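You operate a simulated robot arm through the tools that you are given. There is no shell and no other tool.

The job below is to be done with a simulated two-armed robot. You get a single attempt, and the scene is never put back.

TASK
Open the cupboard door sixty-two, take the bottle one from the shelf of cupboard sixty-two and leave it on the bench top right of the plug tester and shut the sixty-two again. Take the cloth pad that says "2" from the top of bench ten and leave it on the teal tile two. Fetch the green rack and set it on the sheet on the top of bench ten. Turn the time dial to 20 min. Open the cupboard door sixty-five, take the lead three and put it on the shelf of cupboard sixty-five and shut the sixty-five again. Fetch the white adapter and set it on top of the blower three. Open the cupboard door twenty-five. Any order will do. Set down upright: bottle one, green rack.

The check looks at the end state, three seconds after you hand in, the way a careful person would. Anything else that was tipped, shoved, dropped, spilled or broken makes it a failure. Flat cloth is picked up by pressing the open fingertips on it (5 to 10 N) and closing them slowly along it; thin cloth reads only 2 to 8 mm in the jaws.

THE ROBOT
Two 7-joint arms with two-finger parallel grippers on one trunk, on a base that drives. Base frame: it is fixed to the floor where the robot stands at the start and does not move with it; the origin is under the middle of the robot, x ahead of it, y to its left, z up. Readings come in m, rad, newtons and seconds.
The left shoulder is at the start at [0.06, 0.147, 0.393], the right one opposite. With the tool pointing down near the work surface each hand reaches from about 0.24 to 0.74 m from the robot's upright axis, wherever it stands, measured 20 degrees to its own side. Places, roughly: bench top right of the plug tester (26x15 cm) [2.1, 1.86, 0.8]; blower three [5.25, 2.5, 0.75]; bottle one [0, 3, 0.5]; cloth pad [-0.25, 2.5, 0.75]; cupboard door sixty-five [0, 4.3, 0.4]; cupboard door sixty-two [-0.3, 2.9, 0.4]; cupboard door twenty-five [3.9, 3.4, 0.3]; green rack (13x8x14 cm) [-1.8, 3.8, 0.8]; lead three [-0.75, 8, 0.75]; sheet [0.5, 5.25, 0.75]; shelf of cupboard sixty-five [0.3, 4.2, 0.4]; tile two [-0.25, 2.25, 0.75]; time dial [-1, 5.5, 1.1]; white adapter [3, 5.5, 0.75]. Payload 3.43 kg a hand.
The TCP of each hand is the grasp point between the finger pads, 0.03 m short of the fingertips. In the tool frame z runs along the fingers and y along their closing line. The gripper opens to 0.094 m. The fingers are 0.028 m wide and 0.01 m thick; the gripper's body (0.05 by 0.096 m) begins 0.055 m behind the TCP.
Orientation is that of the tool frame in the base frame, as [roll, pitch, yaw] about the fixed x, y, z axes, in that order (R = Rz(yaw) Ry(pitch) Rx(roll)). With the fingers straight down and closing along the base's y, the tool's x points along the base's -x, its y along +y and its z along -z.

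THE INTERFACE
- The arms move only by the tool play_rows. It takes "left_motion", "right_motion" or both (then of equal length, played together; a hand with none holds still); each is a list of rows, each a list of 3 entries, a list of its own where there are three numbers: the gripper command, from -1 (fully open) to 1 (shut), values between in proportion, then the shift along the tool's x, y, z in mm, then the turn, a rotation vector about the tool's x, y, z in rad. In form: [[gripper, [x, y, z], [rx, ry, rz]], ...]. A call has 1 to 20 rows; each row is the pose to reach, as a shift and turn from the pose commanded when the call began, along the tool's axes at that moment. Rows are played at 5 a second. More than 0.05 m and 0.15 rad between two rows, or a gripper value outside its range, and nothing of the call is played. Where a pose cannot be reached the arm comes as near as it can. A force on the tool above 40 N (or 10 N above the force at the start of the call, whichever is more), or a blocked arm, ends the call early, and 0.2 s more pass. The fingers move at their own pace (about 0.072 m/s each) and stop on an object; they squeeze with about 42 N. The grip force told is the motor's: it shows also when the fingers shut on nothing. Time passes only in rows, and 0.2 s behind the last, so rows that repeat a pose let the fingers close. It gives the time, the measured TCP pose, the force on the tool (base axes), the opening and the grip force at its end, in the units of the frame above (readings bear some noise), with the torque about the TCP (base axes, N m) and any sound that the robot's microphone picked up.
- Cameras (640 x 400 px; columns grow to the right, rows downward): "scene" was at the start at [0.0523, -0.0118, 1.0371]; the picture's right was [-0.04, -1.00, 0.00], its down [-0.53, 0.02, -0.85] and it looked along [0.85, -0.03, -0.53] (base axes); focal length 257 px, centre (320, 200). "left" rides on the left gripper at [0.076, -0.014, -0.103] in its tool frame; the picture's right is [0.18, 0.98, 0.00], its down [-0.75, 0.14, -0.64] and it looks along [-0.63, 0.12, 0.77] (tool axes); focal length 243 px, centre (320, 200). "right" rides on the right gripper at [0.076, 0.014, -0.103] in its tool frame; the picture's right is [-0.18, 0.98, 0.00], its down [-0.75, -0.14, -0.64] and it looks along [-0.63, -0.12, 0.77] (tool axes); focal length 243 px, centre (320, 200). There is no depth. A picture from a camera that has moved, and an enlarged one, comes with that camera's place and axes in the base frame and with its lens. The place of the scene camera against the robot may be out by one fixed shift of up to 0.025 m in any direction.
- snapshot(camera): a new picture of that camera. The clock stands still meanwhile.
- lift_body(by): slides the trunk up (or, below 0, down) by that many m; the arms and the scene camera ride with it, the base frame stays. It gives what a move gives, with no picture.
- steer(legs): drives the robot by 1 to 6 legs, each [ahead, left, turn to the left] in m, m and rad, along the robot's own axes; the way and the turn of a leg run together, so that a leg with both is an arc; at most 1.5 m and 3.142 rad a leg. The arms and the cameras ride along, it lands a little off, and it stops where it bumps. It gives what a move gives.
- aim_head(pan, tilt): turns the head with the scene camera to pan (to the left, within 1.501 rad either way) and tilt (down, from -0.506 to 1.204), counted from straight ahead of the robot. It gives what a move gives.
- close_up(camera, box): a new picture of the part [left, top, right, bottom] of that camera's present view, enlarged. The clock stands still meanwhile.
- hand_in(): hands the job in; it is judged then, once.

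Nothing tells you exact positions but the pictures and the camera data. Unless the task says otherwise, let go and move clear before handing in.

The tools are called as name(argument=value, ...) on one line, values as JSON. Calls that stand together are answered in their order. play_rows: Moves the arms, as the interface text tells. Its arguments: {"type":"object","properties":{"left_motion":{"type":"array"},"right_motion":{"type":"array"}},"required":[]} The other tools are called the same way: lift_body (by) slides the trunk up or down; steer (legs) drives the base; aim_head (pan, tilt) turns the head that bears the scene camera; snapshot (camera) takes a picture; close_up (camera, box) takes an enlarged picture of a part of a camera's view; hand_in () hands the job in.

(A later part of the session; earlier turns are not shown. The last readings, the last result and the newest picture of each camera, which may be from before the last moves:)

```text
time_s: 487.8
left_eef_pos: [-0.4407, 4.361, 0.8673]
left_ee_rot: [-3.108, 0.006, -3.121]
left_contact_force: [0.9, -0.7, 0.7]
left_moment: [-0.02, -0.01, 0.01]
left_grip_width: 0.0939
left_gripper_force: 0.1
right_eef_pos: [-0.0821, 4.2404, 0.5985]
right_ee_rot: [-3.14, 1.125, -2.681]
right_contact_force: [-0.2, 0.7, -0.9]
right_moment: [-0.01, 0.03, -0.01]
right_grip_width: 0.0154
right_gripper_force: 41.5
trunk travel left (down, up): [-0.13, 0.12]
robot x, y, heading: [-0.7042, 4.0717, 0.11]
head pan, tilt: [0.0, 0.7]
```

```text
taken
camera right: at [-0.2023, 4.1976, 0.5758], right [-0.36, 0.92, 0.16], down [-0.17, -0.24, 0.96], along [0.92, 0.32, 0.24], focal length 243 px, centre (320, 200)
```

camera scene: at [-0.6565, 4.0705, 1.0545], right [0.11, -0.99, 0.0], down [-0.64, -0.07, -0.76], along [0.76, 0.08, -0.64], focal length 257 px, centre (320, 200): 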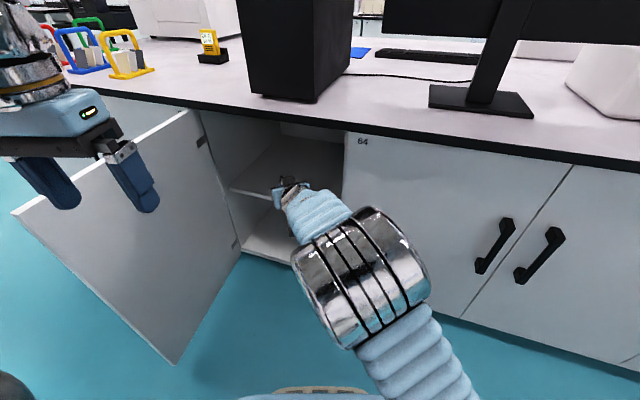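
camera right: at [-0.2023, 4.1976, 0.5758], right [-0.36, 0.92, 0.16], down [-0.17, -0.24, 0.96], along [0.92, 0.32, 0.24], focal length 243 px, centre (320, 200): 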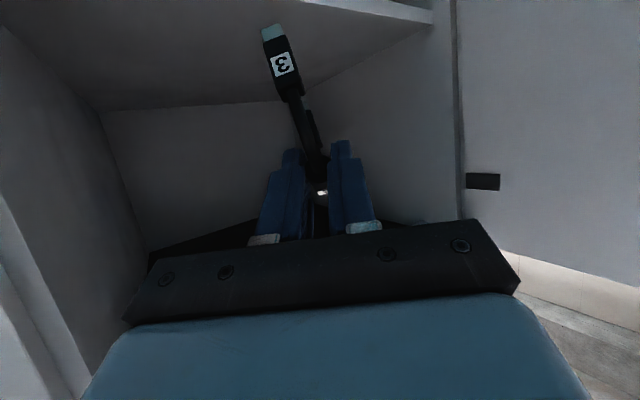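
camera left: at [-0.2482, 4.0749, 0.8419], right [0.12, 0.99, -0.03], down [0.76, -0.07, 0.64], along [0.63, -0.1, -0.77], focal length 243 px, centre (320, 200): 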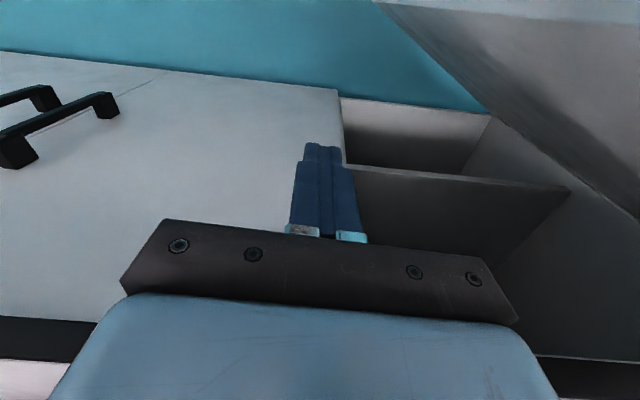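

steer(legs=[[0.125, 0.045, 0]])

play_rows(right_motion=[[1, [-8, 0, 16], [0, 0, 0]], [1, [-15, 0, 32], [0, 0, 0]], [1, [-15, 0, 32], [0, 0, 0]]])

snapshot(camera="right")

snapshot(camera="scene")

```text
time_s: 489.1
left_eef_pos: [-0.3217, 4.4202, 0.8685]
left_ee_rot: [-3.11, 0.005, -3.117]
left_contact_force: [0.4, 0.7, 0.1]
left_moment: [-0.01, 0.0, 0.01]
left_grip_width: 0.0939
left_gripper_force: 0.0
right_eef_pos: [0.0367, 4.2997, 0.5995]
right_ee_rot: [-3.137, 1.123, -2.682]
right_contact_force: [0.5, 1.1, 0.1]
right_moment: [0.02, 0.07, -0.01]
right_grip_width: 0.0157
right_gripper_force: 42.2
trunk travel left (down, up): [-0.13, 0.12]
robot x, y, heading: [-0.5856, 4.1306, 0.116]
head pan, tilt: [0.0, 0.7]
```

```text
time_s: 489.9
left_eef_pos: [-0.3225, 4.4207, 0.868]
left_ee_rot: [-3.109, 0.004, -3.118]
left_contact_force: [0.1, 0.1, -0.5]
left_moment: [-0.02, -0.01, -0.03]
left_grip_width: 0.094
left_gripper_force: 0.0
right_eef_pos: [0.0672, 4.316, 0.5995]
right_ee_rot: [-3.137, 1.125, -2.678]
right_contact_force: [0.1, -0.4, 0.2]
right_moment: [-0.04, 0.01, 0.03]
right_grip_width: 0.0154
right_gripper_force: 41.8
trunk travel left (down, up): [-0.13, 0.12]
robot x, y, heading: [-0.5874, 4.134, 0.114]
head pan, tilt: [0.0, 0.7]
```

```text
taken
camera right: at [-0.0517, 4.2736, 0.5754], right [-0.36, 0.92, 0.16], down [-0.17, -0.24, 0.96], along [0.92, 0.32, 0.24], focal length 243 px, centre (320, 200)
```

right: 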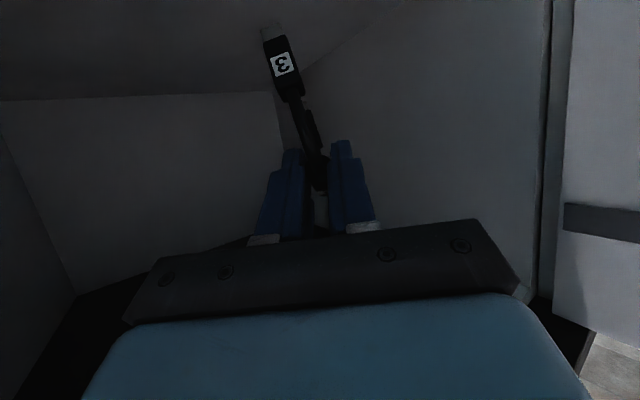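

```text
taken
camera scene: at [-0.5368, 4.1295, 1.0544], right [0.11, -0.99, 0.0], down [-0.64, -0.07, -0.76], along [0.76, 0.08, -0.64], focal length 257 px, centre (320, 200)
```

scene: 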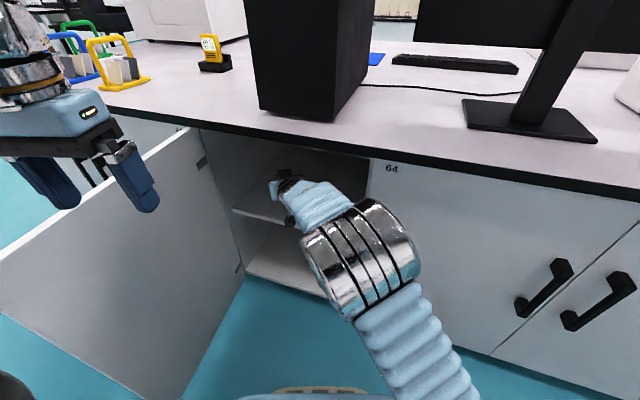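

play_rows(right_motion=[[1, [-10, 0, 21], [0, 0, 0]], [1, [-20, 0, 42], [0, 0, 0]], [1, [-30, 0, 63], [0, 0, 0]], [1, [-16, 0, 70], [0, 0, 0]], [1, [-3, 0, 76], [0, 0, 0]], [1, [-3, 0, 76], [0, 0, 0]]])

snapshot(camera="right")

close_up(camera="scene", box=[200, 130, 380, 270])

```text
time_s: 491.3
left_eef_pos: [-0.3231, 4.42, 0.8665]
left_ee_rot: [-3.11, 0.005, -3.119]
left_contact_force: [-0.2, -0.5, -0.7]
left_moment: [-0.01, -0.05, -0.03]
left_grip_width: 0.0941
left_gripper_force: 0.1
right_eef_pos: [0.131, 4.3466, 0.5682]
right_ee_rot: [-3.138, 1.124, -2.682]
right_contact_force: [0.3, 0.1, -0.1]
right_moment: [0.02, 0.05, 0.03]
right_grip_width: 0.0155
right_gripper_force: 41.6
trunk travel left (down, up): [-0.13, 0.12]
robot x, y, heading: [-0.5848, 4.1352, 0.109]
head pan, tilt: [0.0, 0.7]
```

```text
taken
camera right: at [0.0119, 4.3043, 0.5441], right [-0.36, 0.92, 0.16], down [-0.17, -0.24, 0.96], along [0.92, 0.32, 0.24], focal length 243 px, centre (320, 200)
```

right: 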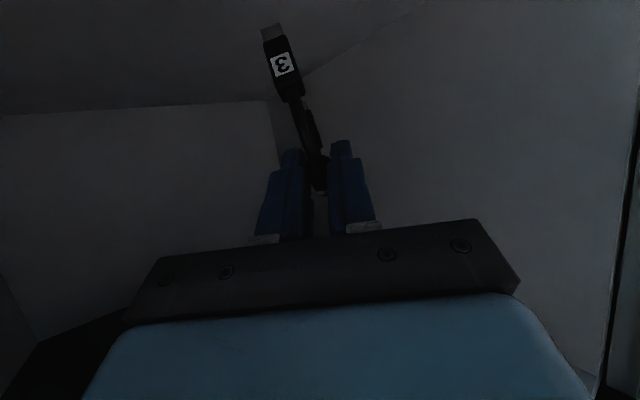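

```text
2.86 times, centred on (290, 200) of scene
camera zoom: at [-0.5368, 4.1295, 1.0544], right [0.11, -0.99, 0.0], down [-0.64, -0.07, -0.76], along [0.76, 0.08, -0.64], focal length 735 px, centre (406, 200)
```

zoom: 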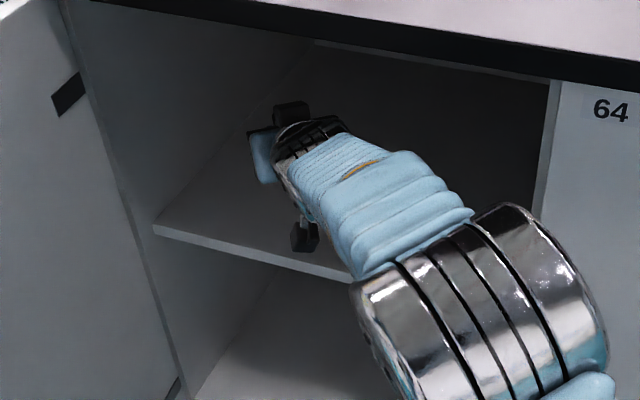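

play_rows(right_motion=[[1, [4.5, 0, 2.2], [0, 0, 0]], [1, [9, 0, 4.3], [0, 0, 0]], [1, [9, 0, 4.3], [0, 0, 0]]])

play_rows(right_motion=[[1, [4.5, 0, 2.2], [0, 0, 0]], [1, [9, 0, 4.3], [0, 0, 0]], [1, [9, 0, 4.3], [0, 0, 0]]])

```text
time_s: 492.1
left_eef_pos: [-0.3218, 4.421, 0.8673]
left_ee_rot: [-3.106, 0.005, -3.118]
left_contact_force: [-0.9, 0.7, -0.3]
left_moment: [0.0, -0.05, -0.05]
left_grip_width: 0.0938
left_gripper_force: 0.1
right_eef_pos: [0.1328, 4.3468, 0.5575]
right_ee_rot: [-3.137, 1.123, -2.68]
right_contact_force: [0.1, -0.2, -0.7]
right_moment: [0.02, 0.0, -0.01]
right_grip_width: 0.0154
right_gripper_force: 41.5
trunk travel left (down, up): [-0.13, 0.12]
robot x, y, heading: [-0.5842, 4.1294, 0.11]
head pan, tilt: [0.0, 0.7]
```

```text
time_s: 492.9
left_eef_pos: [-0.3222, 4.4196, 0.8674]
left_ee_rot: [-3.107, 0.005, -3.118]
left_contact_force: [0.2, -0.2, -0.4]
left_moment: [0.01, -0.04, 0.0]
left_grip_width: 0.0943
left_gripper_force: 0.1
right_eef_pos: [0.131, 4.3462, 0.5477]
right_ee_rot: [-3.139, 1.124, -2.682]
right_contact_force: [0.1, 0.1, -0.6]
right_moment: [-0.01, -0.01, -0.02]
right_grip_width: 0.0154
right_gripper_force: 42.2
trunk travel left (down, up): [-0.13, 0.12]
robot x, y, heading: [-0.5826, 4.1301, 0.114]
head pan, tilt: [0.0, 0.7]
```

play_rows(right_motion=[[1, [4.5, 0, 2.2], [0, 0, 0]], [1, [4.5, 0, 2.2], [0, 0, 0]]])

play_rows(right_motion=[[1, [4.5, 0, 2.2], [0, 0, 0]], [1, [4.5, 0, 2.2], [0, 0, 0]]])

play_rows(right_motion=[[1, [4.5, 0, 2.2], [0, 0, 0]], [1, [4.5, 0, 2.2], [0, 0, 0]]])

snapshot(camera="right")

```text
time_s: 493.5
left_eef_pos: [-0.3224, 4.4188, 0.8676]
left_ee_rot: [-3.108, 0.005, -3.117]
left_contact_force: [-0.5, 0.2, -0.7]
left_moment: [-0.02, -0.01, 0.0]
left_grip_width: 0.0939
left_gripper_force: 0.1
right_eef_pos: [0.1307, 4.3467, 0.5429]
right_ee_rot: [-3.138, 1.124, -2.681]
right_contact_force: [0.1, -0.8, 0.2]
right_moment: [-0.02, 0.01, -0.01]
right_grip_width: 0.0153
right_gripper_force: 41.9
trunk travel left (down, up): [-0.13, 0.12]
robot x, y, heading: [-0.5846, 4.1293, 0.11]
head pan, tilt: [0.0, 0.7]
```

```text
time_s: 494.1
left_eef_pos: [-0.3221, 4.4194, 0.8664]
left_ee_rot: [-3.108, 0.005, -3.119]
left_contact_force: [-0.1, 0.1, 0.2]
left_moment: [-0.02, -0.01, -0.03]
left_grip_width: 0.094
left_gripper_force: 0.0
right_eef_pos: [0.1318, 4.3463, 0.5374]
right_ee_rot: [-3.14, 1.124, -2.681]
right_contact_force: [0.2, -0.3, -0.4]
right_moment: [-0.04, -0.02, -0.01]
right_grip_width: 0.0153
right_gripper_force: 42.0
trunk travel left (down, up): [-0.13, 0.12]
robot x, y, heading: [-0.5858, 4.1374, 0.112]
head pan, tilt: [0.0, 0.7]
```

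```text
time_s: 494.7
left_eef_pos: [-0.3228, 4.42, 0.8673]
left_ee_rot: [-3.108, 0.006, -3.118]
left_contact_force: [0.3, -0.2, 0.2]
left_moment: [-0.02, 0.0, 0.0]
left_grip_width: 0.0941
left_gripper_force: 0.1
right_eef_pos: [0.132, 4.3459, 0.5327]
right_ee_rot: [-3.138, 1.124, -2.681]
right_contact_force: [0.3, -0.1, -0.7]
right_moment: [0.0, -0.01, 0.0]
right_grip_width: 0.0153
right_gripper_force: 41.9
trunk travel left (down, up): [-0.13, 0.12]
robot x, y, heading: [-0.5866, 4.1344, 0.113]
head pan, tilt: [0.0, 0.7]
```

```text
taken
camera right: at [0.0121, 4.3035, 0.5093], right [-0.36, 0.92, 0.16], down [-0.17, -0.24, 0.96], along [0.92, 0.32, 0.24], focal length 243 px, centre (320, 200)
```

right: 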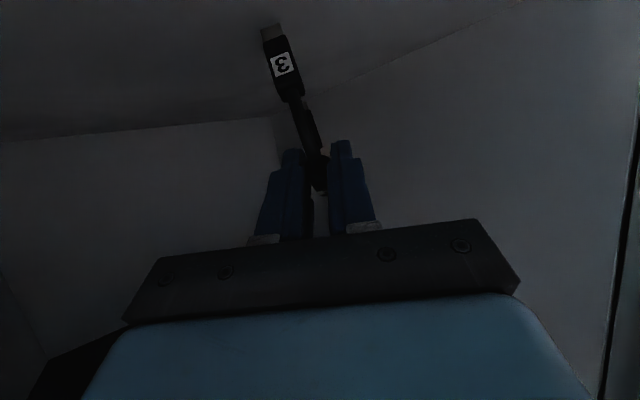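

play_rows(right_motion=[[1, [3.6, 0, 1.7], [0, 0, 0]], [1, [3.6, 0, 1.7], [0, 0, 0]]])

play_rows(right_motion=[[1, [3.6, 0, 1.7], [0, 0, 0]], [1, [3.6, 0, 1.7], [0, 0, 0]]])

play_rows(right_motion=[[1, [3.6, 0, 1.7], [0, 0, 0]], [1, [3.6, 0, 1.7], [0, 0, 0]]])

```text
time_s: 495.3
left_eef_pos: [-0.3218, 4.4201, 0.8675]
left_ee_rot: [-3.107, 0.005, -3.119]
left_contact_force: [0.1, -0.7, 0.8]
left_moment: [-0.04, 0.0, 0.01]
left_grip_width: 0.0939
left_gripper_force: 0.1
right_eef_pos: [0.1325, 4.3462, 0.5299]
right_ee_rot: [-3.139, 1.124, -2.681]
right_contact_force: [-0.2, 1.3, 1.5]
right_moment: [0.02, -0.01, -0.01]
right_grip_width: 0.0154
right_gripper_force: 41.6
trunk travel left (down, up): [-0.13, 0.12]
robot x, y, heading: [-0.5817, 4.1372, 0.112]
head pan, tilt: [0.0, 0.7]
```

```text
time_s: 495.9
left_eef_pos: [-0.3227, 4.4192, 0.8682]
left_ee_rot: [-3.108, 0.008, -3.118]
left_contact_force: [-1.0, -0.1, -0.6]
left_moment: [-0.03, -0.01, 0.02]
left_grip_width: 0.0941
left_gripper_force: 0.1
right_eef_pos: [0.1325, 4.3472, 0.5288]
right_ee_rot: [-3.138, 1.13, -2.681]
right_contact_force: [3.7, 1.4, 15.6]
right_moment: [0.08, -0.61, 0.03]
right_grip_width: 0.0154
right_gripper_force: 41.8
trunk travel left (down, up): [-0.13, 0.12]
robot x, y, heading: [-0.5827, 4.1336, 0.111]
head pan, tilt: [0.0, 0.7]
```

```text
time_s: 496.5
left_eef_pos: [-0.3246, 4.4195, 0.8687]
left_ee_rot: [-3.109, 0.009, -3.12]
left_contact_force: [0.4, -0.8, -0.3]
left_moment: [0.02, 0.0, 0.02]
left_grip_width: 0.0939
left_gripper_force: 0.0
right_eef_pos: [0.131, 4.348, 0.5276]
right_ee_rot: [-3.141, 1.139, -2.682]
right_contact_force: [-2.7, 2.0, 34.0]
right_moment: [0.3, -0.67, 0.07]
right_grip_width: 0.0153
right_gripper_force: 42.0
trunk travel left (down, up): [-0.13, 0.12]
robot x, y, heading: [-0.5828, 4.133, 0.109]
head pan, tilt: [0.0, 0.7]
```

The lead's plug rests on the shelf. I ease up 5 mm and open the fingers.

play_rows(right_motion=[[1, [-4, 0, -2], [0, 0, 0]], [1, [-4, 0, -2], [0, 0, 0]], [0.6, [-4, 0, -2], [0, 0, 0]], [0.2, [-4, 0, -2], [0, 0, 0]], [-0.4, [-4, 0, -2], [0, 0, 0]], [-1, [-4, 0, -2], [0, 0, 0]], [-1, [-4, 0, -2], [0, 0, 0]], [-1, [-4, 0, -2], [0, 0, 0]]])

snapshot(camera="right")

```text
time_s: 498.3
left_eef_pos: [-0.3225, 4.4198, 0.8681]
left_ee_rot: [-3.109, 0.005, -3.118]
left_contact_force: [-0.9, -0.2, 0.4]
left_moment: [0.01, 0.02, -0.01]
left_grip_width: 0.0939
left_gripper_force: 0.1
right_eef_pos: [0.1308, 4.3459, 0.527]
right_ee_rot: [-3.139, 1.124, -2.68]
right_contact_force: [0.1, 0.0, 0.7]
right_moment: [-0.01, 0.02, -0.02]
right_grip_width: 0.0937
right_gripper_force: 0.1
trunk travel left (down, up): [-0.13, 0.12]
robot x, y, heading: [-0.583, 4.1324, 0.114]
head pan, tilt: [0.0, 0.7]
```

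```text
taken
camera right: at [0.0111, 4.3039, 0.5025], right [-0.36, 0.92, 0.16], down [-0.17, -0.24, 0.96], along [0.92, 0.32, 0.24], focal length 243 px, centre (320, 200)
```

right: 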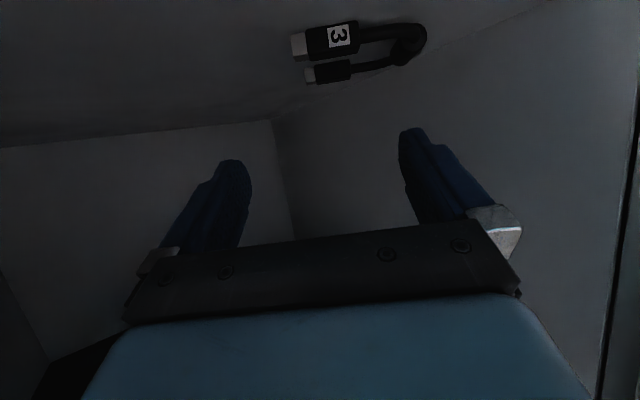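

The lead lies on the shelf. I retract the hand straight back and drive the base out.

play_rows(right_motion=[[-1, [-10, 0, -20], [0, 0, 0]], [-1, [-10, 0, -45], [0, 0, 0]], [-1, [-5, 0, -75], [0, 0, 0]], [-1, [5, 0, -105], [0, 0, 0]], [-1, [15, 0, -135], [0, 0, 0]], [-1, [15, 0, -135], [0, 0, 0]]])

steer(legs=[[-0.25, -0.08, 0]])

snapshot(camera="scene")

snapshot(camera="right")

```text
time_s: 499.7
left_eef_pos: [-0.3227, 4.4189, 0.8668]
left_ee_rot: [-3.11, 0.005, -3.118]
left_contact_force: [0.8, -0.7, 0.2]
left_moment: [0.0, 0.02, 0.0]
left_grip_width: 0.094
left_gripper_force: 0.0
right_eef_pos: [0.0147, 4.2894, 0.5707]
right_ee_rot: [-3.139, 1.125, -2.681]
right_contact_force: [-0.2, -0.1, -0.7]
right_moment: [-0.02, -0.01, 0.01]
right_grip_width: 0.0939
right_gripper_force: 0.1
trunk travel left (down, up): [-0.13, 0.12]
robot x, y, heading: [-0.5833, 4.1317, 0.116]
head pan, tilt: [0.0, 0.7]
```

```text
time_s: 501.6
left_eef_pos: [-0.5627, 4.3154, 0.8671]
left_ee_rot: [-3.108, 0.005, -3.112]
left_contact_force: [0.4, 0.6, -0.2]
left_moment: [0.02, 0.0, -0.02]
left_grip_width: 0.0941
left_gripper_force: 0.1
right_eef_pos: [-0.2234, 4.1867, 0.5693]
right_ee_rot: [-3.136, 1.123, -2.675]
right_contact_force: [-0.7, 1.0, -0.2]
right_moment: [0.03, 0.0, 0.02]
right_grip_width: 0.0942
right_gripper_force: 0.0
trunk travel left (down, up): [-0.13, 0.12]
robot x, y, heading: [-0.8191, 4.027, 0.117]
head pan, tilt: [0.0, 0.7]
```

```text
taken
camera scene: at [-0.7747, 4.0231, 1.0544], right [0.12, -0.99, 0.0], down [-0.64, -0.08, -0.76], along [0.76, 0.09, -0.64], focal length 257 px, centre (320, 200)
```

scene: 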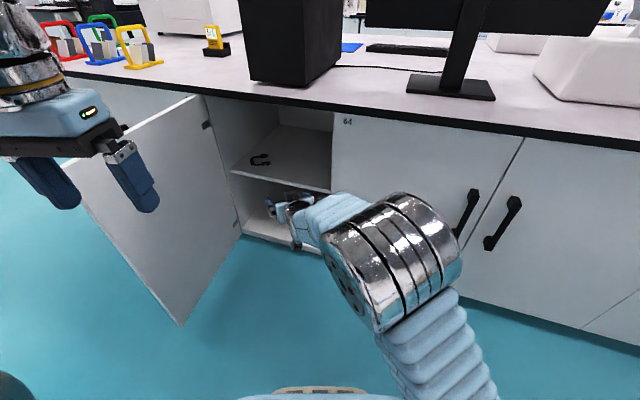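

```text
taken
camera right: at [-0.343, 4.1438, 0.547], right [-0.37, 0.92, 0.16], down [-0.16, -0.24, 0.96], along [0.92, 0.33, 0.24], focal length 243 px, centre (320, 200)
```

right: 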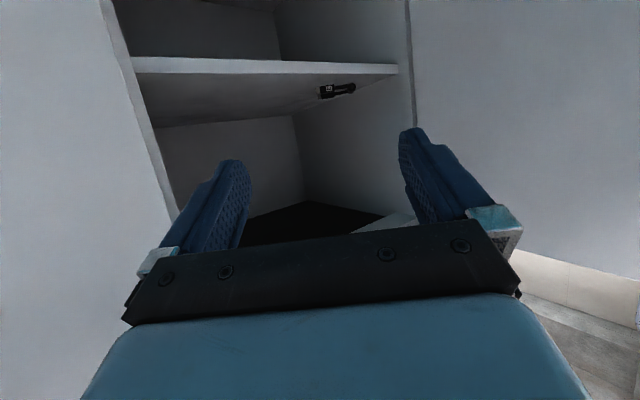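

The lead lies on the shelf well inside. Now I clear the right hand away and set up to shut door 65 with the left fingertips from its outer side.

play_rows(right_motion=[[-1, [-23, -32, -24], [0, 0, 0]], [-1, [-46, -64, -48], [0, 0, 0]], [-1, [-69, -95, -72], [0, 0, 0]], [-1, [-92, -127, -96], [0, 0, 0]], [-1, [-116, -159, -120], [0, 0, 0]], [-1, [-139, -190, -144], [0, 0, 0]], [-1, [-162, -222, -168], [0, 0, 0]], [-1, [-185, -254, -192], [0, 0, 0]], [-1, [-185, -254, -192], [0, 0, 0]]])

lift_body(by=0.12)

steer(legs=[[0, 0, -0.34], [0, 0.2, 0]])

aim_head(pan=0.5, tilt=0.8)

snapshot(camera="scene")

```text
time_s: 503.6
left_eef_pos: [-0.5616, 4.3153, 0.8667]
left_ee_rot: [-3.108, 0.006, -3.113]
left_contact_force: [0.2, 0.9, -0.3]
left_moment: [0.0, -0.03, 0.01]
left_grip_width: 0.094
left_gripper_force: 0.1
right_eef_pos: [-0.1946, 3.9177, 0.8217]
right_ee_rot: [-3.14, 1.125, -2.675]
right_contact_force: [-0.4, -0.9, -1.0]
right_moment: [0.03, -0.02, 0.0]
right_grip_width: 0.094
right_gripper_force: 0.1
trunk travel left (down, up): [-0.13, 0.12]
robot x, y, heading: [-0.8201, 4.0262, 0.118]
head pan, tilt: [0.0, 0.7]
```

```text
time_s: 505.1
left_eef_pos: [-0.5609, 4.315, 0.9874]
left_ee_rot: [-3.107, 0.004, -3.112]
left_contact_force: [-0.4, 0.3, -0.4]
left_moment: [0.0, 0.0, -0.01]
left_grip_width: 0.0941
left_gripper_force: 0.1
right_eef_pos: [-0.1936, 3.9185, 0.9413]
right_ee_rot: [-3.138, 1.124, -2.675]
right_contact_force: [-0.4, 0.2, 0.8]
right_moment: [0.0, -0.02, -0.01]
right_grip_width: 0.0939
right_gripper_force: 0.1
trunk travel left (down, up): [-0.25, 0.0]
robot x, y, heading: [-0.8248, 4.0261, 0.116]
head pan, tilt: [0.0, 0.7]
```

```text
time_s: 507.7
left_eef_pos: [-0.4436, 4.4156, 0.9871]
left_ee_rot: [-3.108, 0.005, 2.849]
left_contact_force: [0.6, -0.5, 0.8]
left_moment: [0.0, 0.01, 0.01]
left_grip_width: 0.094
left_gripper_force: 0.2
right_eef_pos: [-0.2191, 3.9232, 0.9419]
right_ee_rot: [-3.137, 1.124, -2.997]
right_contact_force: [-0.6, -0.1, 0.0]
right_moment: [-0.02, 0.05, 0.02]
right_grip_width: 0.094
right_gripper_force: 0.1
trunk travel left (down, up): [-0.25, 0.0]
robot x, y, heading: [-0.7815, 4.2169, -0.209]
head pan, tilt: [0.0, 0.7]
```

```text
time_s: 508.6
left_eef_pos: [-0.4425, 4.416, 0.9869]
left_ee_rot: [-3.108, 0.006, 2.848]
left_contact_force: [-0.7, 0.6, -0.9]
left_moment: [0.01, 0.04, 0.0]
left_grip_width: 0.0942
left_gripper_force: 0.1
right_eef_pos: [-0.2182, 3.9246, 0.9418]
right_ee_rot: [-3.137, 1.126, -2.997]
right_contact_force: [0.4, 0.7, 0.1]
right_moment: [0.01, -0.02, -0.01]
right_grip_width: 0.0942
right_gripper_force: 0.0
trunk travel left (down, up): [-0.25, 0.0]
robot x, y, heading: [-0.7796, 4.2237, -0.203]
head pan, tilt: [0.499, 0.799]
```

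```text
taken
camera scene: at [-0.7402, 4.2442, 1.1662], right [0.29, -0.96, 0.0], down [-0.69, -0.21, -0.7], along [0.67, 0.2, -0.72], focal length 257 px, centre (320, 200)
```

scene: 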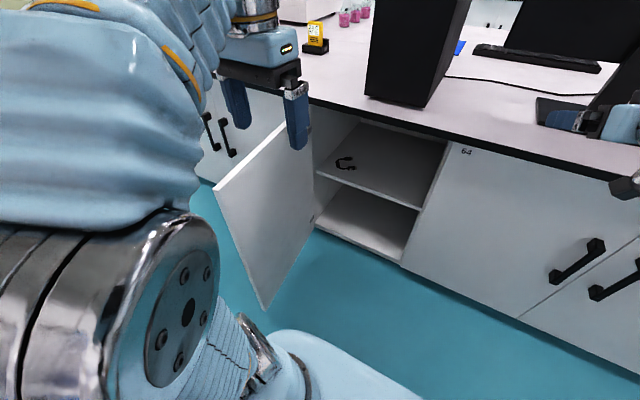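

play_rows(left_motion=[[1, [0, 46, 0], [0, 0, 0]], [1, [0, 92, 0], [0, 0, 0]], [1, [0, 138, 0], [0, 0, 0]], [1, [0, 185, 0], [0, 0, 0]], [1, [0, 231, 0], [0, 0, 0]], [1, [-3, 277, 0], [0, 0, 0]], [1, [-3, 277, 42], [0, 0, 0]], [1, [-3, 277, 84], [0, 0, 0]], [1, [-3, 277, 126], [0, 0, 0]], [1, [-3, 277, 168], [0, 0, 0]], [1, [-3, 277, 210], [0, 0, 0]], [1, [-3, 277, 250], [0, 0, 0]], [1, [-3, 277, 250], [0, 0, 0]]])

snapshot(camera="left")

```text
time_s: 511.4
left_eef_pos: [-0.3599, 4.673, 0.727]
left_ee_rot: [-3.108, 0.007, 2.849]
left_contact_force: [-0.5, -0.8, -0.3]
left_moment: [0.0, -0.01, 0.03]
left_grip_width: 0.0
left_gripper_force: 33.3
left hand out of reach, approached as far as the arm can: row 5, 6
right_eef_pos: [-0.2194, 3.9241, 0.9416]
right_ee_rot: [-3.137, 1.125, -2.997]
right_contact_force: [-0.7, -0.4, 0.3]
right_moment: [0.05, -0.01, 0.0]
right_grip_width: 0.0939
right_gripper_force: 0.0
trunk travel left (down, up): [-0.25, 0.0]
robot x, y, heading: [-0.7796, 4.2229, -0.202]
head pan, tilt: [0.499, 0.799]
```

```text
taken
camera left: at [-0.4368, 4.6856, 0.8284], right [0.11, 0.99, -0.03], down [0.76, -0.06, 0.64], along [0.64, -0.09, -0.77], focal length 243 px, centre (320, 200)
```

left: 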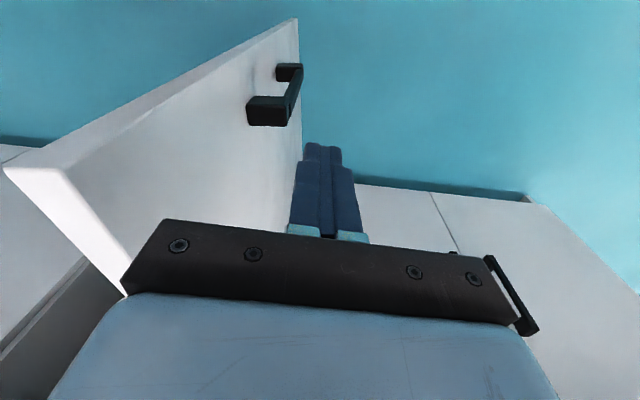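

The fingers are on the outer side of the door. I sweep it closed along the arc.

play_rows(left_motion=[[1, [-16, -33, 0], [0, 0, 0]], [1, [-33, -67, 0], [0, 0, 0]], [1, [-42, -112, 0], [0, 0, 0]], [1, [-52, -156, 0], [0, 0, 0]], [1, [-67, -187, 0], [0, 0, 0]], [1, [-83, -218, 0], [0, 0, 0]], [1, [-98, -249, 0], [0, 0, 0]], [1, [-121, -275, 0], [0, 0, 0]], [1, [-145, -301, 0], [0, 0, 0]], [1, [-168, -327, 0], [0, 0, 0]], [1, [-193, -343, 0], [0, 0, 0]], [1, [-218, -359, 0], [0, 0, 0]], [1, [-243, -375, 0], [0, 0, 0]], [1, [-268, -391, 0], [0, 0, 0]], [1, [-293, -398, 0], [0, 0, 0]], [1, [-318, -406, 0], [0, 0, 0]], [1, [-344, -413, 0], [0, 0, 0]]])

aim_head(pan=0.1, tilt=0.7)

snapshot(camera="scene")

```text
time_s: 515.0
left_eef_pos: [-0.1502, 4.1778, 0.7437]
left_ee_rot: [-3.108, 0.007, 2.85]
left_contact_force: [-0.5, 0.0, 0.0]
left_moment: [-0.03, -0.02, 0.0]
left_grip_width: 0.0
left_gripper_force: 32.5
right_eef_pos: [-0.219, 3.9237, 0.9415]
right_ee_rot: [-3.138, 1.124, -2.999]
right_contact_force: [0.3, 0.1, 0.1]
right_moment: [-0.02, 0.01, -0.02]
right_grip_width: 0.0942
right_gripper_force: 0.1
trunk travel left (down, up): [-0.25, 0.0]
robot x, y, heading: [-0.7783, 4.2237, -0.204]
head pan, tilt: [0.499, 0.799]
```

```text
time_s: 515.9
left_eef_pos: [-0.1494, 4.1778, 0.7417]
left_ee_rot: [-3.109, 0.006, 2.849]
left_contact_force: [0.0, 0.4, -0.2]
left_moment: [-0.01, 0.02, -0.03]
left_grip_width: 0.0001
left_gripper_force: 33.1
right_eef_pos: [-0.2178, 3.9224, 0.9418]
right_ee_rot: [-3.139, 1.124, -2.997]
right_contact_force: [0.7, 1.0, -0.2]
right_moment: [0.01, -0.01, 0.04]
right_grip_width: 0.0938
right_gripper_force: 0.1
trunk travel left (down, up): [-0.25, 0.0]
robot x, y, heading: [-0.7821, 4.2237, -0.205]
head pan, tilt: [0.099, 0.7]
```

```text
taken
camera scene: at [-0.7328, 4.212, 1.1744], right [-0.1, -0.99, 0.0], down [-0.64, 0.07, -0.76], along [0.76, -0.08, -0.64], focal length 257 px, centre (320, 200)
```

scene: 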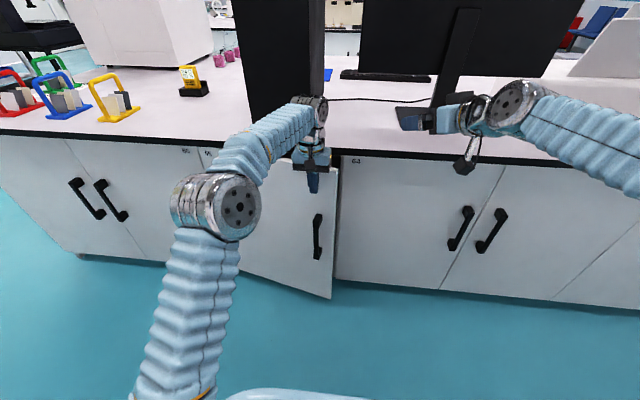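

The door is nearly shut; I tilt the fingers forward and push it flush.

play_rows(left_motion=[[1, [30, 0, 20], [0, 0, 0]], [1, [50, 0, 40], [0, -0.14, 0]], [1, [55, 0, 50], [0, -0.28, 0]], [1, [55, 0, 50], [0, -0.42, 0]], [1, [55, 0, 50], [0, -0.56, 0]], [1, [55, 0, 50], [0, -0.7, 0]], [1, [55, 0, 50], [0, -0.8, 0]], [1, [55, 0, 50], [0, -0.8, 0]]])

snapshot(camera="scene")

```text
time_s: 517.7
left_eef_pos: [-0.2043, 4.1909, 0.694]
left_ee_rot: [-3.095, 0.806, 2.882]
left_contact_force: [-0.3, -0.4, -1.3]
left_moment: [0.0, 0.01, 0.04]
left_grip_width: 0.0001
left_gripper_force: 33.1
right_eef_pos: [-0.2189, 3.9226, 0.9424]
right_ee_rot: [-3.138, 1.124, -2.998]
right_contact_force: [0.1, -0.3, -0.7]
right_moment: [-0.01, 0.01, 0.0]
right_grip_width: 0.0939
right_gripper_force: 0.1
trunk travel left (down, up): [-0.25, 0.0]
robot x, y, heading: [-0.7815, 4.2256, -0.2]
head pan, tilt: [0.099, 0.7]
```

```text
taken
camera scene: at [-0.733, 4.2118, 1.1745], right [-0.1, -0.99, 0.0], down [-0.64, 0.07, -0.76], along [0.76, -0.08, -0.64], focal length 257 px, centre (320, 200)
```

scene: 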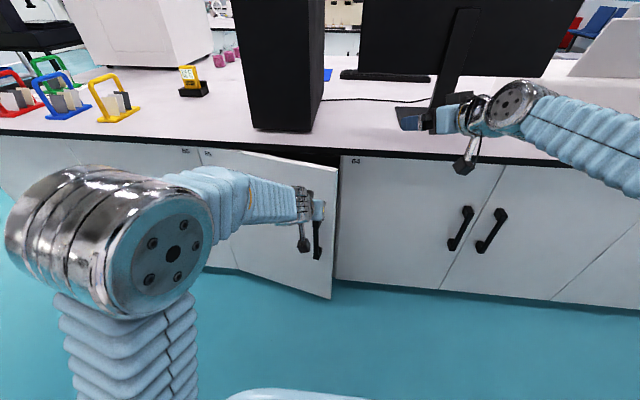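

play_rows(left_motion=[[1, [-14, 0, 14.4], [0, 0, 0]], [1, [-28, 0, 29], [0, 0, 0]], [1, [-42, 0, 43], [0, 0, 0]], [1, [-55, 0, 58], [0, 0, 0]], [1, [-69, 0, 72], [0, 0, 0]], [1, [-83, 0, 87], [0, 0, 0]], [1, [-97, 0, 101], [0, 0, 0]], [1, [-111, 0, 115], [0, 0, 0]], [1, [-121, 0, 126], [0, 0, 0]]])

close_up(camera="scene", box=[180, 130, 380, 310])

```text
time_s: 519.6
left_eef_pos: [-0.053, 4.1473, 0.6945]
left_ee_rot: [-3.093, 0.798, 2.886]
left_contact_force: [-15.8, 6.2, 8.5]
left_moment: [-0.04, -0.07, 0.08]
left_grip_width: 0.0001
left_gripper_force: 33.1
right_eef_pos: [-0.2201, 3.9251, 0.9423]
right_ee_rot: [-3.139, 1.123, -2.994]
right_contact_force: [0.3, -0.5, 0.0]
right_moment: [0.02, 0.02, 0.01]
right_grip_width: 0.0939
right_gripper_force: 0.1
trunk travel left (down, up): [-0.25, 0.0]
robot x, y, heading: [-0.778, 4.2199, -0.206]
head pan, tilt: [0.099, 0.7]
stopped in row 9 (left hand): the force on the tool passed its limit at 54 N (the readings are from after the stop); the commanded pose is now the measured one
```

```text
2.22 times, centred on (280, 220) of scene
camera zoom: at [-0.7349, 4.2125, 1.1747], right [-0.1, -0.99, 0.0], down [-0.64, 0.07, -0.77], along [0.76, -0.08, -0.64], focal length 572 px, centre (409, 156)
```

zoom: 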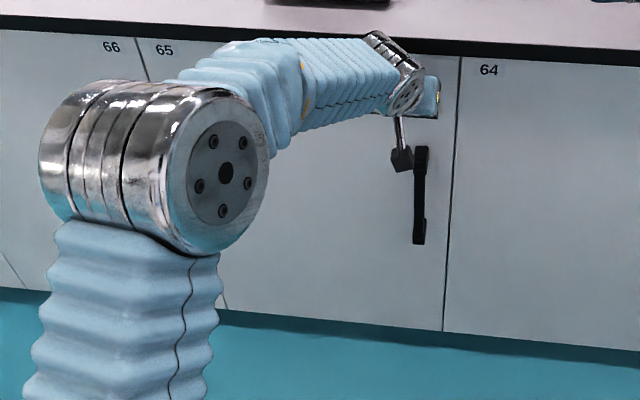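

Door 65 is flush and shut. I back the hand off and tuck it again.

play_rows(left_motion=[[1, [21, 0, -22], [0, 0, 0]], [1, [42, 0, -43], [0, 0, 0]], [1, [63, 0, -65], [0, 0, 0]], [1, [83, 0, -87], [0, 0.1, 0]], [1, [90, 0, -125], [0, 0.22, 0]], [1, [70, 0, -165], [0, 0.34, 0]], [1, [45, 0, -205], [0, 0.46, 0]], [1, [20, 0, -245], [0, 0.58, 0]], [1, [-5, 0, -285], [0, 0.7, 0]], [1, [-20, 0, -325], [0, 0.8, 0]], [-1, [-10, 0, -355], [0, 0.8, 0]], [-1, [-10, 0, -355], [0, 0.8, 0]]])

snapshot(camera="scene")

```text
time_s: 522.2
left_eef_pos: [-0.2866, 4.2258, 0.9474]
left_ee_rot: [-3.11, -0.004, 2.851]
left_contact_force: [-0.4, -0.5, 0.3]
left_moment: [-0.04, 0.01, 0.03]
left_grip_width: 0.0819
left_gripper_force: 0.0
right_eef_pos: [-0.2189, 3.9244, 0.9413]
right_ee_rot: [-3.137, 1.122, -2.997]
right_contact_force: [-1.2, -0.2, 0.6]
right_moment: [0.0, 0.04, -0.04]
right_grip_width: 0.0941
right_gripper_force: 0.1
trunk travel left (down, up): [-0.25, 0.0]
robot x, y, heading: [-0.7826, 4.2238, -0.203]
head pan, tilt: [0.099, 0.7]
```

```text
taken
camera scene: at [-0.7332, 4.2121, 1.1745], right [-0.1, -0.99, 0.0], down [-0.64, 0.07, -0.77], along [0.76, -0.08, -0.64], focal length 257 px, centre (320, 200)
```

scene: 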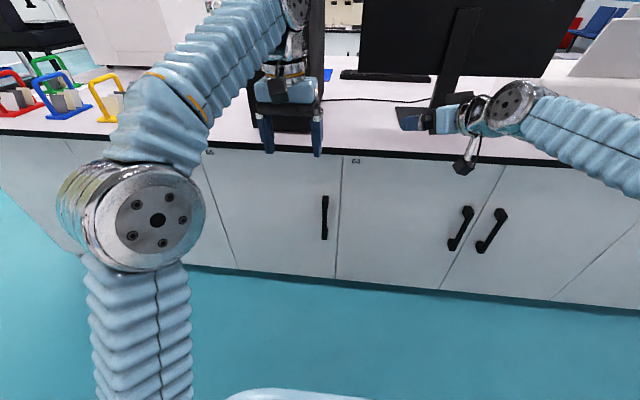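

Both cupboards on bench ten are done. Next is the white adapter near (3, 5.5) on bench seven; I go around bench ten's north end, keeping clear of the stool.

steer(legs=[[0.08, 0.8, 0], [0, 1.3, 0], [0, 0, 0.2], [1.2, 0, 0]])

aim_head(pan=-0.3, tilt=0.4)

snapshot(camera="scene")

```text
time_s: 539.0
left_eef_pos: [1.4203, 6.3462, 0.9471]
left_ee_rot: [-3.108, -0.003, 3.064]
left_contact_force: [0.4, 0.2, -0.6]
left_moment: [0.02, 0.01, 0.01]
left_grip_width: 0.0941
left_gripper_force: 0.1
right_eef_pos: [1.5511, 6.0645, 0.9405]
right_ee_rot: [-3.139, 1.122, -2.784]
right_contact_force: [-0.7, -0.2, 0.1]
right_moment: [-0.01, 0.0, 0.0]
right_grip_width: 0.0941
right_gripper_force: 0.0
trunk travel left (down, up): [-0.25, 0.0]
robot x, y, heading: [0.9377, 6.2388, 0.009]
head pan, tilt: [0.099, 0.7]
```

```text
time_s: 539.9
left_eef_pos: [1.4211, 6.3463, 0.948]
left_ee_rot: [-3.109, -0.004, 3.062]
left_contact_force: [0.2, -0.3, 0.4]
left_moment: [-0.01, -0.03, 0.01]
left_grip_width: 0.0939
left_gripper_force: 0.1
right_eef_pos: [1.5493, 6.0652, 0.9402]
right_ee_rot: [-3.138, 1.12, -2.785]
right_contact_force: [-0.1, 0.1, -0.5]
right_moment: [0.0, 0.01, 0.0]
right_grip_width: 0.0941
right_gripper_force: 0.1
trunk travel left (down, up): [-0.25, 0.0]
robot x, y, heading: [0.941, 6.2376, 0.008]
head pan, tilt: [-0.3, 0.4]
```

```text
taken
camera scene: at [0.9899, 6.2044, 1.2012], right [-0.29, -0.96, 0.0], down [-0.37, 0.11, -0.92], along [0.88, -0.26, -0.39], focal length 257 px, centre (320, 200)
```

scene: 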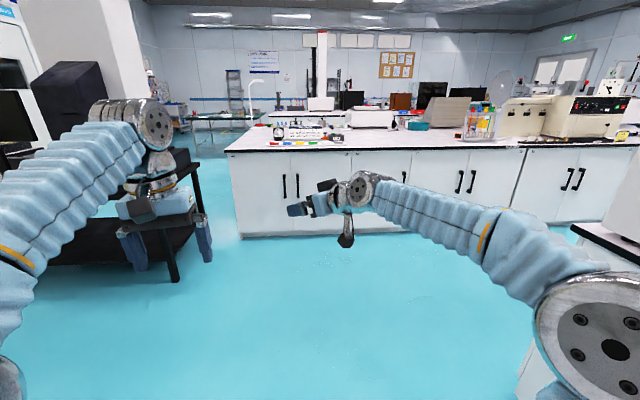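

close_up(camera="scene", box=[220, 80, 540, 230])

steer(legs=[[1.0, -0.45, -0.2]])

aim_head(pan=0.0, tilt=0.4)

snapshot(camera="scene")

```text
2.00 times, centred on (380, 155) of scene
camera zoom: at [0.9899, 6.2044, 1.2012], right [-0.29, -0.96, 0.0], down [-0.37, 0.11, -0.92], along [0.88, -0.26, -0.39], focal length 514 px, centre (200, 290)
```

zoom: 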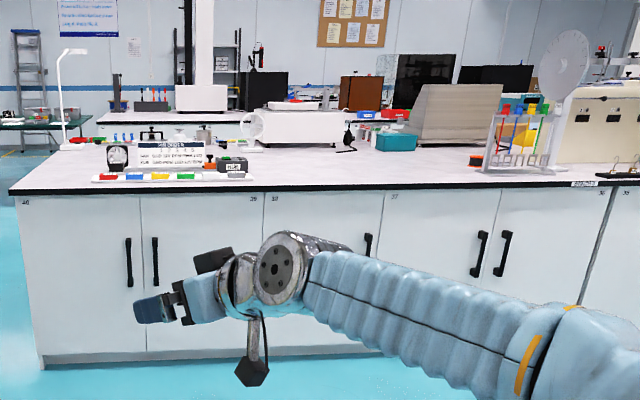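

```text
time_s: 545.4
left_eef_pos: [2.3535, 5.6944, 0.9468]
left_ee_rot: [-3.109, -0.004, 2.857]
left_contact_force: [0.1, -0.8, -0.2]
left_moment: [-0.01, 0.04, -0.03]
left_grip_width: 0.0941
left_gripper_force: 0.0
right_eef_pos: [2.4222, 5.3926, 0.9396]
right_ee_rot: [-3.138, 1.122, -2.989]
right_contact_force: [0.2, 0.5, -0.9]
right_moment: [0.01, 0.02, 0.0]
right_grip_width: 0.0939
right_gripper_force: 0.1
trunk travel left (down, up): [-0.25, 0.0]
robot x, y, heading: [1.8586, 5.6879, -0.194]
head pan, tilt: [-0.3, 0.4]
```

```text
time_s: 546.2
left_eef_pos: [2.3538, 5.6942, 0.9467]
left_ee_rot: [-3.108, -0.003, 2.858]
left_contact_force: [-0.6, 0.5, -0.2]
left_moment: [0.0, 0.04, 0.02]
left_grip_width: 0.094
left_gripper_force: 0.0
right_eef_pos: [2.4228, 5.3923, 0.9412]
right_ee_rot: [-3.136, 1.123, -2.991]
right_contact_force: [-0.2, -0.7, 0.2]
right_moment: [-0.02, 0.0, -0.05]
right_grip_width: 0.0939
right_gripper_force: 0.0
trunk travel left (down, up): [-0.25, 0.0]
robot x, y, heading: [1.8608, 5.6887, -0.2]
head pan, tilt: [0.0, 0.4]
```

```text
taken
camera scene: at [1.9136, 5.6676, 1.2013], right [-0.2, -0.98, 0.0], down [-0.38, 0.08, -0.92], along [0.9, -0.18, -0.39], focal length 257 px, centre (320, 200)
```

scene: 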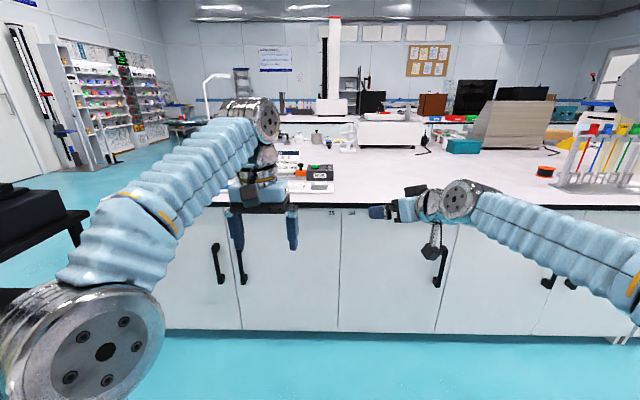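

close_up(camera="scene", box=[220, 100, 480, 220])

close_up(camera="scene", box=[400, 90, 640, 200])

```text
2.46 times, centred on (350, 160) of scene
camera zoom: at [1.9136, 5.6676, 1.2013], right [-0.2, -0.98, 0.0], down [-0.38, 0.08, -0.92], along [0.9, -0.18, -0.39], focal length 633 px, centre (246, 298)
```

zoom: 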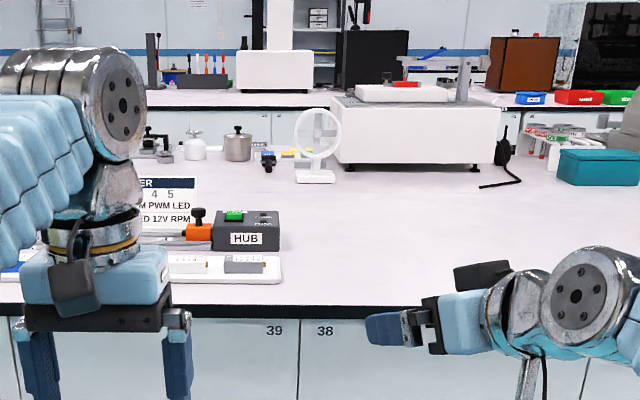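

```text
2.67 times, centred on (520, 145) of scene
camera zoom: at [1.9136, 5.6676, 1.2013], right [-0.2, -0.98, 0.0], down [-0.38, 0.08, -0.92], along [0.9, -0.18, -0.39], focal length 686 px, centre (-213, 347)
```

zoom: 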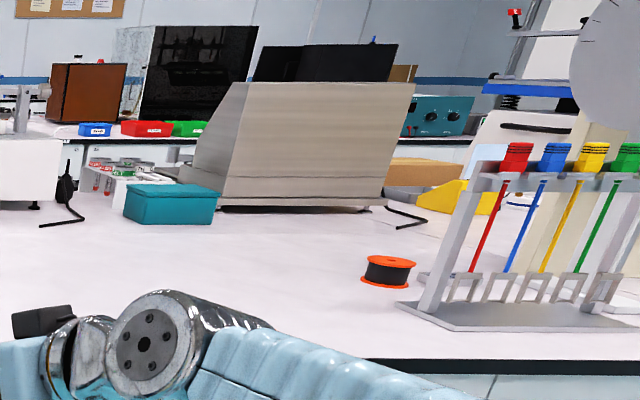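

steer(legs=[[0, 0.3, 0]])

snapshot(camera="scene")

close_up(camera="scene", box=[270, 120, 430, 220])

```text
time_s: 548.2
left_eef_pos: [2.4095, 5.9731, 0.9475]
left_ee_rot: [-3.108, -0.003, 2.855]
left_contact_force: [0.1, -0.4, -0.6]
left_moment: [0.0, -0.02, -0.01]
left_grip_width: 0.0941
left_gripper_force: 0.0
right_eef_pos: [2.4795, 5.6701, 0.9411]
right_ee_rot: [-3.138, 1.121, -2.994]
right_contact_force: [0.3, -1.1, -0.1]
right_moment: [0.01, 0.0, -0.04]
right_grip_width: 0.0941
right_gripper_force: 0.1
trunk travel left (down, up): [-0.25, 0.0]
robot x, y, heading: [1.9156, 5.9731, -0.205]
head pan, tilt: [0.0, 0.4]
```

```text
taken
camera scene: at [1.9704, 5.9485, 1.2013], right [-0.2, -0.98, 0.0], down [-0.38, 0.08, -0.92], along [0.9, -0.18, -0.39], focal length 257 px, centre (320, 200)
```

scene: 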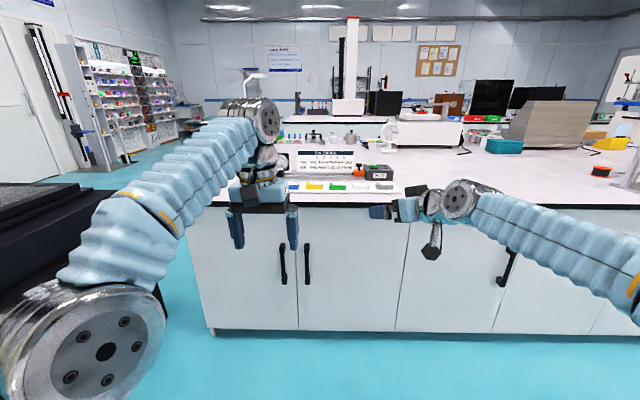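

```text
4.00 times, centred on (350, 170) of scene
camera zoom: at [1.9704, 5.9485, 1.2013], right [-0.2, -0.98, 0.0], down [-0.38, 0.08, -0.92], along [0.9, -0.18, -0.39], focal length 1029 px, centre (200, 320)
```

zoom: 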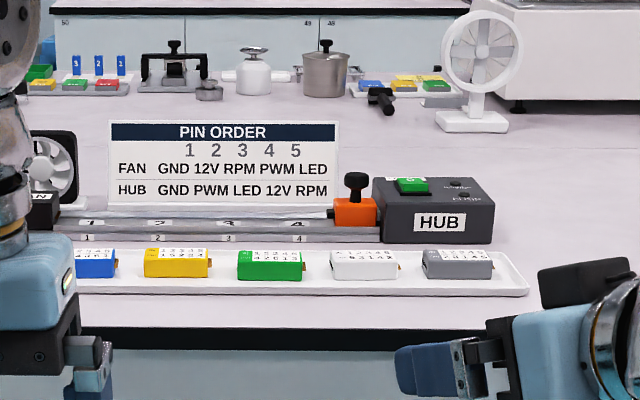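

The white adapter sits in the tray at about (2.964, 5.569). I pull the left hand in, tilt the right hand down, and drive up to the bench.

play_rows(left_motion=[[-1, [35, 0, 0], [0, 0, 0]], [-1, [70, 0, 0], [0, 0, 0]], [-1, [105, 0, 0], [0, 0, 0]], [-1, [140, 0, -10], [0, 0, 0]], [-1, [150, 0, -20], [0, 0, 0]], [-1, [150, 0, -20], [0, 0, 0]]], right_motion=[[-1, [-5, 0, -2], [0, 0.14, 0]], [-1, [-10, 0, -4], [0, 0.28, 0]], [-1, [-15, 0, -6], [0, 0.42, 0]], [-1, [-20, 0, -8], [0, 0.56, 0]], [-1, [-20, 0, -8], [0, 0.7, 0]], [-1, [-20, 0, -8], [0, 0.7, 0]]])

steer(legs=[[0.4, -0.05, 0]])

aim_head(pan=-0.1, tilt=0.6)

snapshot(camera="scene")

snapshot(camera="right")

```text
time_s: 549.6
left_eef_pos: [2.2657, 6.0191, 0.9665]
left_ee_rot: [-3.108, -0.003, 2.854]
left_contact_force: [0.9, 0.2, 0.1]
left_moment: [-0.01, 0.01, 0.02]
left_grip_width: 0.0941
left_gripper_force: 0.2
right_eef_pos: [2.4802, 5.6715, 0.9627]
right_ee_rot: [-3.14, 0.42, -2.996]
right_contact_force: [-0.4, 0.3, -0.6]
right_moment: [-0.01, 0.0, -0.02]
right_grip_width: 0.0942
right_gripper_force: 0.2
trunk travel left (down, up): [-0.25, 0.0]
robot x, y, heading: [1.9173, 5.9718, -0.2]
head pan, tilt: [0.0, 0.4]
```

```text
time_s: 552.1
left_eef_pos: [2.6427, 5.8924, 0.9669]
left_ee_rot: [-3.109, -0.004, 2.854]
left_contact_force: [0.1, 0.1, -0.8]
left_moment: [0.01, -0.04, -0.02]
left_grip_width: 0.094
left_gripper_force: 0.0
right_eef_pos: [2.8559, 5.5439, 0.963]
right_ee_rot: [-3.138, 0.421, -2.996]
right_contact_force: [0.0, 0.3, 0.0]
right_moment: [0.01, 0.02, -0.01]
right_grip_width: 0.0941
right_gripper_force: 0.0
trunk travel left (down, up): [-0.25, 0.0]
robot x, y, heading: [2.2914, 5.8427, -0.204]
head pan, tilt: [0.0, 0.4]
```

```text
time_s: 552.8
left_eef_pos: [2.6407, 5.8912, 0.9674]
left_ee_rot: [-3.107, -0.003, 2.854]
left_contact_force: [0.5, 0.5, 0.0]
left_moment: [0.0, 0.0, 0.02]
left_grip_width: 0.0942
left_gripper_force: 0.1
right_eef_pos: [2.8554, 5.5447, 0.963]
right_ee_rot: [-3.141, 0.421, -2.997]
right_contact_force: [0.3, -1.2, -0.1]
right_moment: [0.05, 0.01, -0.01]
right_grip_width: 0.0942
right_gripper_force: 0.1
trunk travel left (down, up): [-0.25, 0.0]
robot x, y, heading: [2.2933, 5.841, -0.204]
head pan, tilt: [-0.099, 0.6]
```

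```text
taken
camera scene: at [2.3399, 5.8136, 1.1831], right [-0.3, -0.96, 0.0], down [-0.54, 0.17, -0.83], along [0.79, -0.24, -0.56], focal length 257 px, centre (320, 200)
```

scene: 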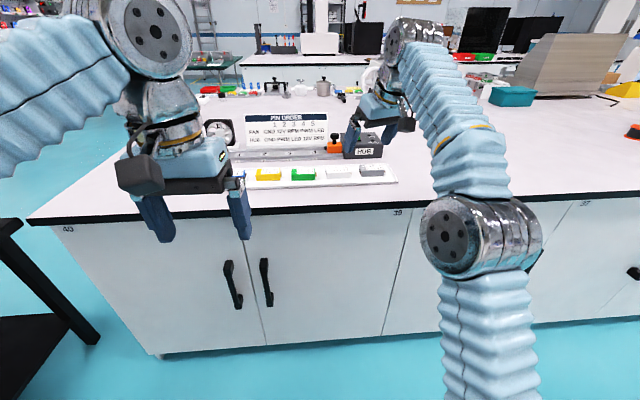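

```text
taken
camera right: at [2.7427, 5.5429, 1.0255], right [0.02, 1.0, 0.07], down [0.44, -0.08, 0.89], along [0.9, 0.01, -0.44], focal length 243 px, centre (320, 200)
```

right: 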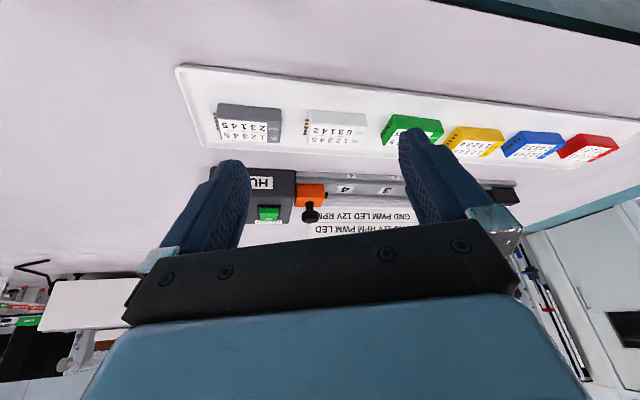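

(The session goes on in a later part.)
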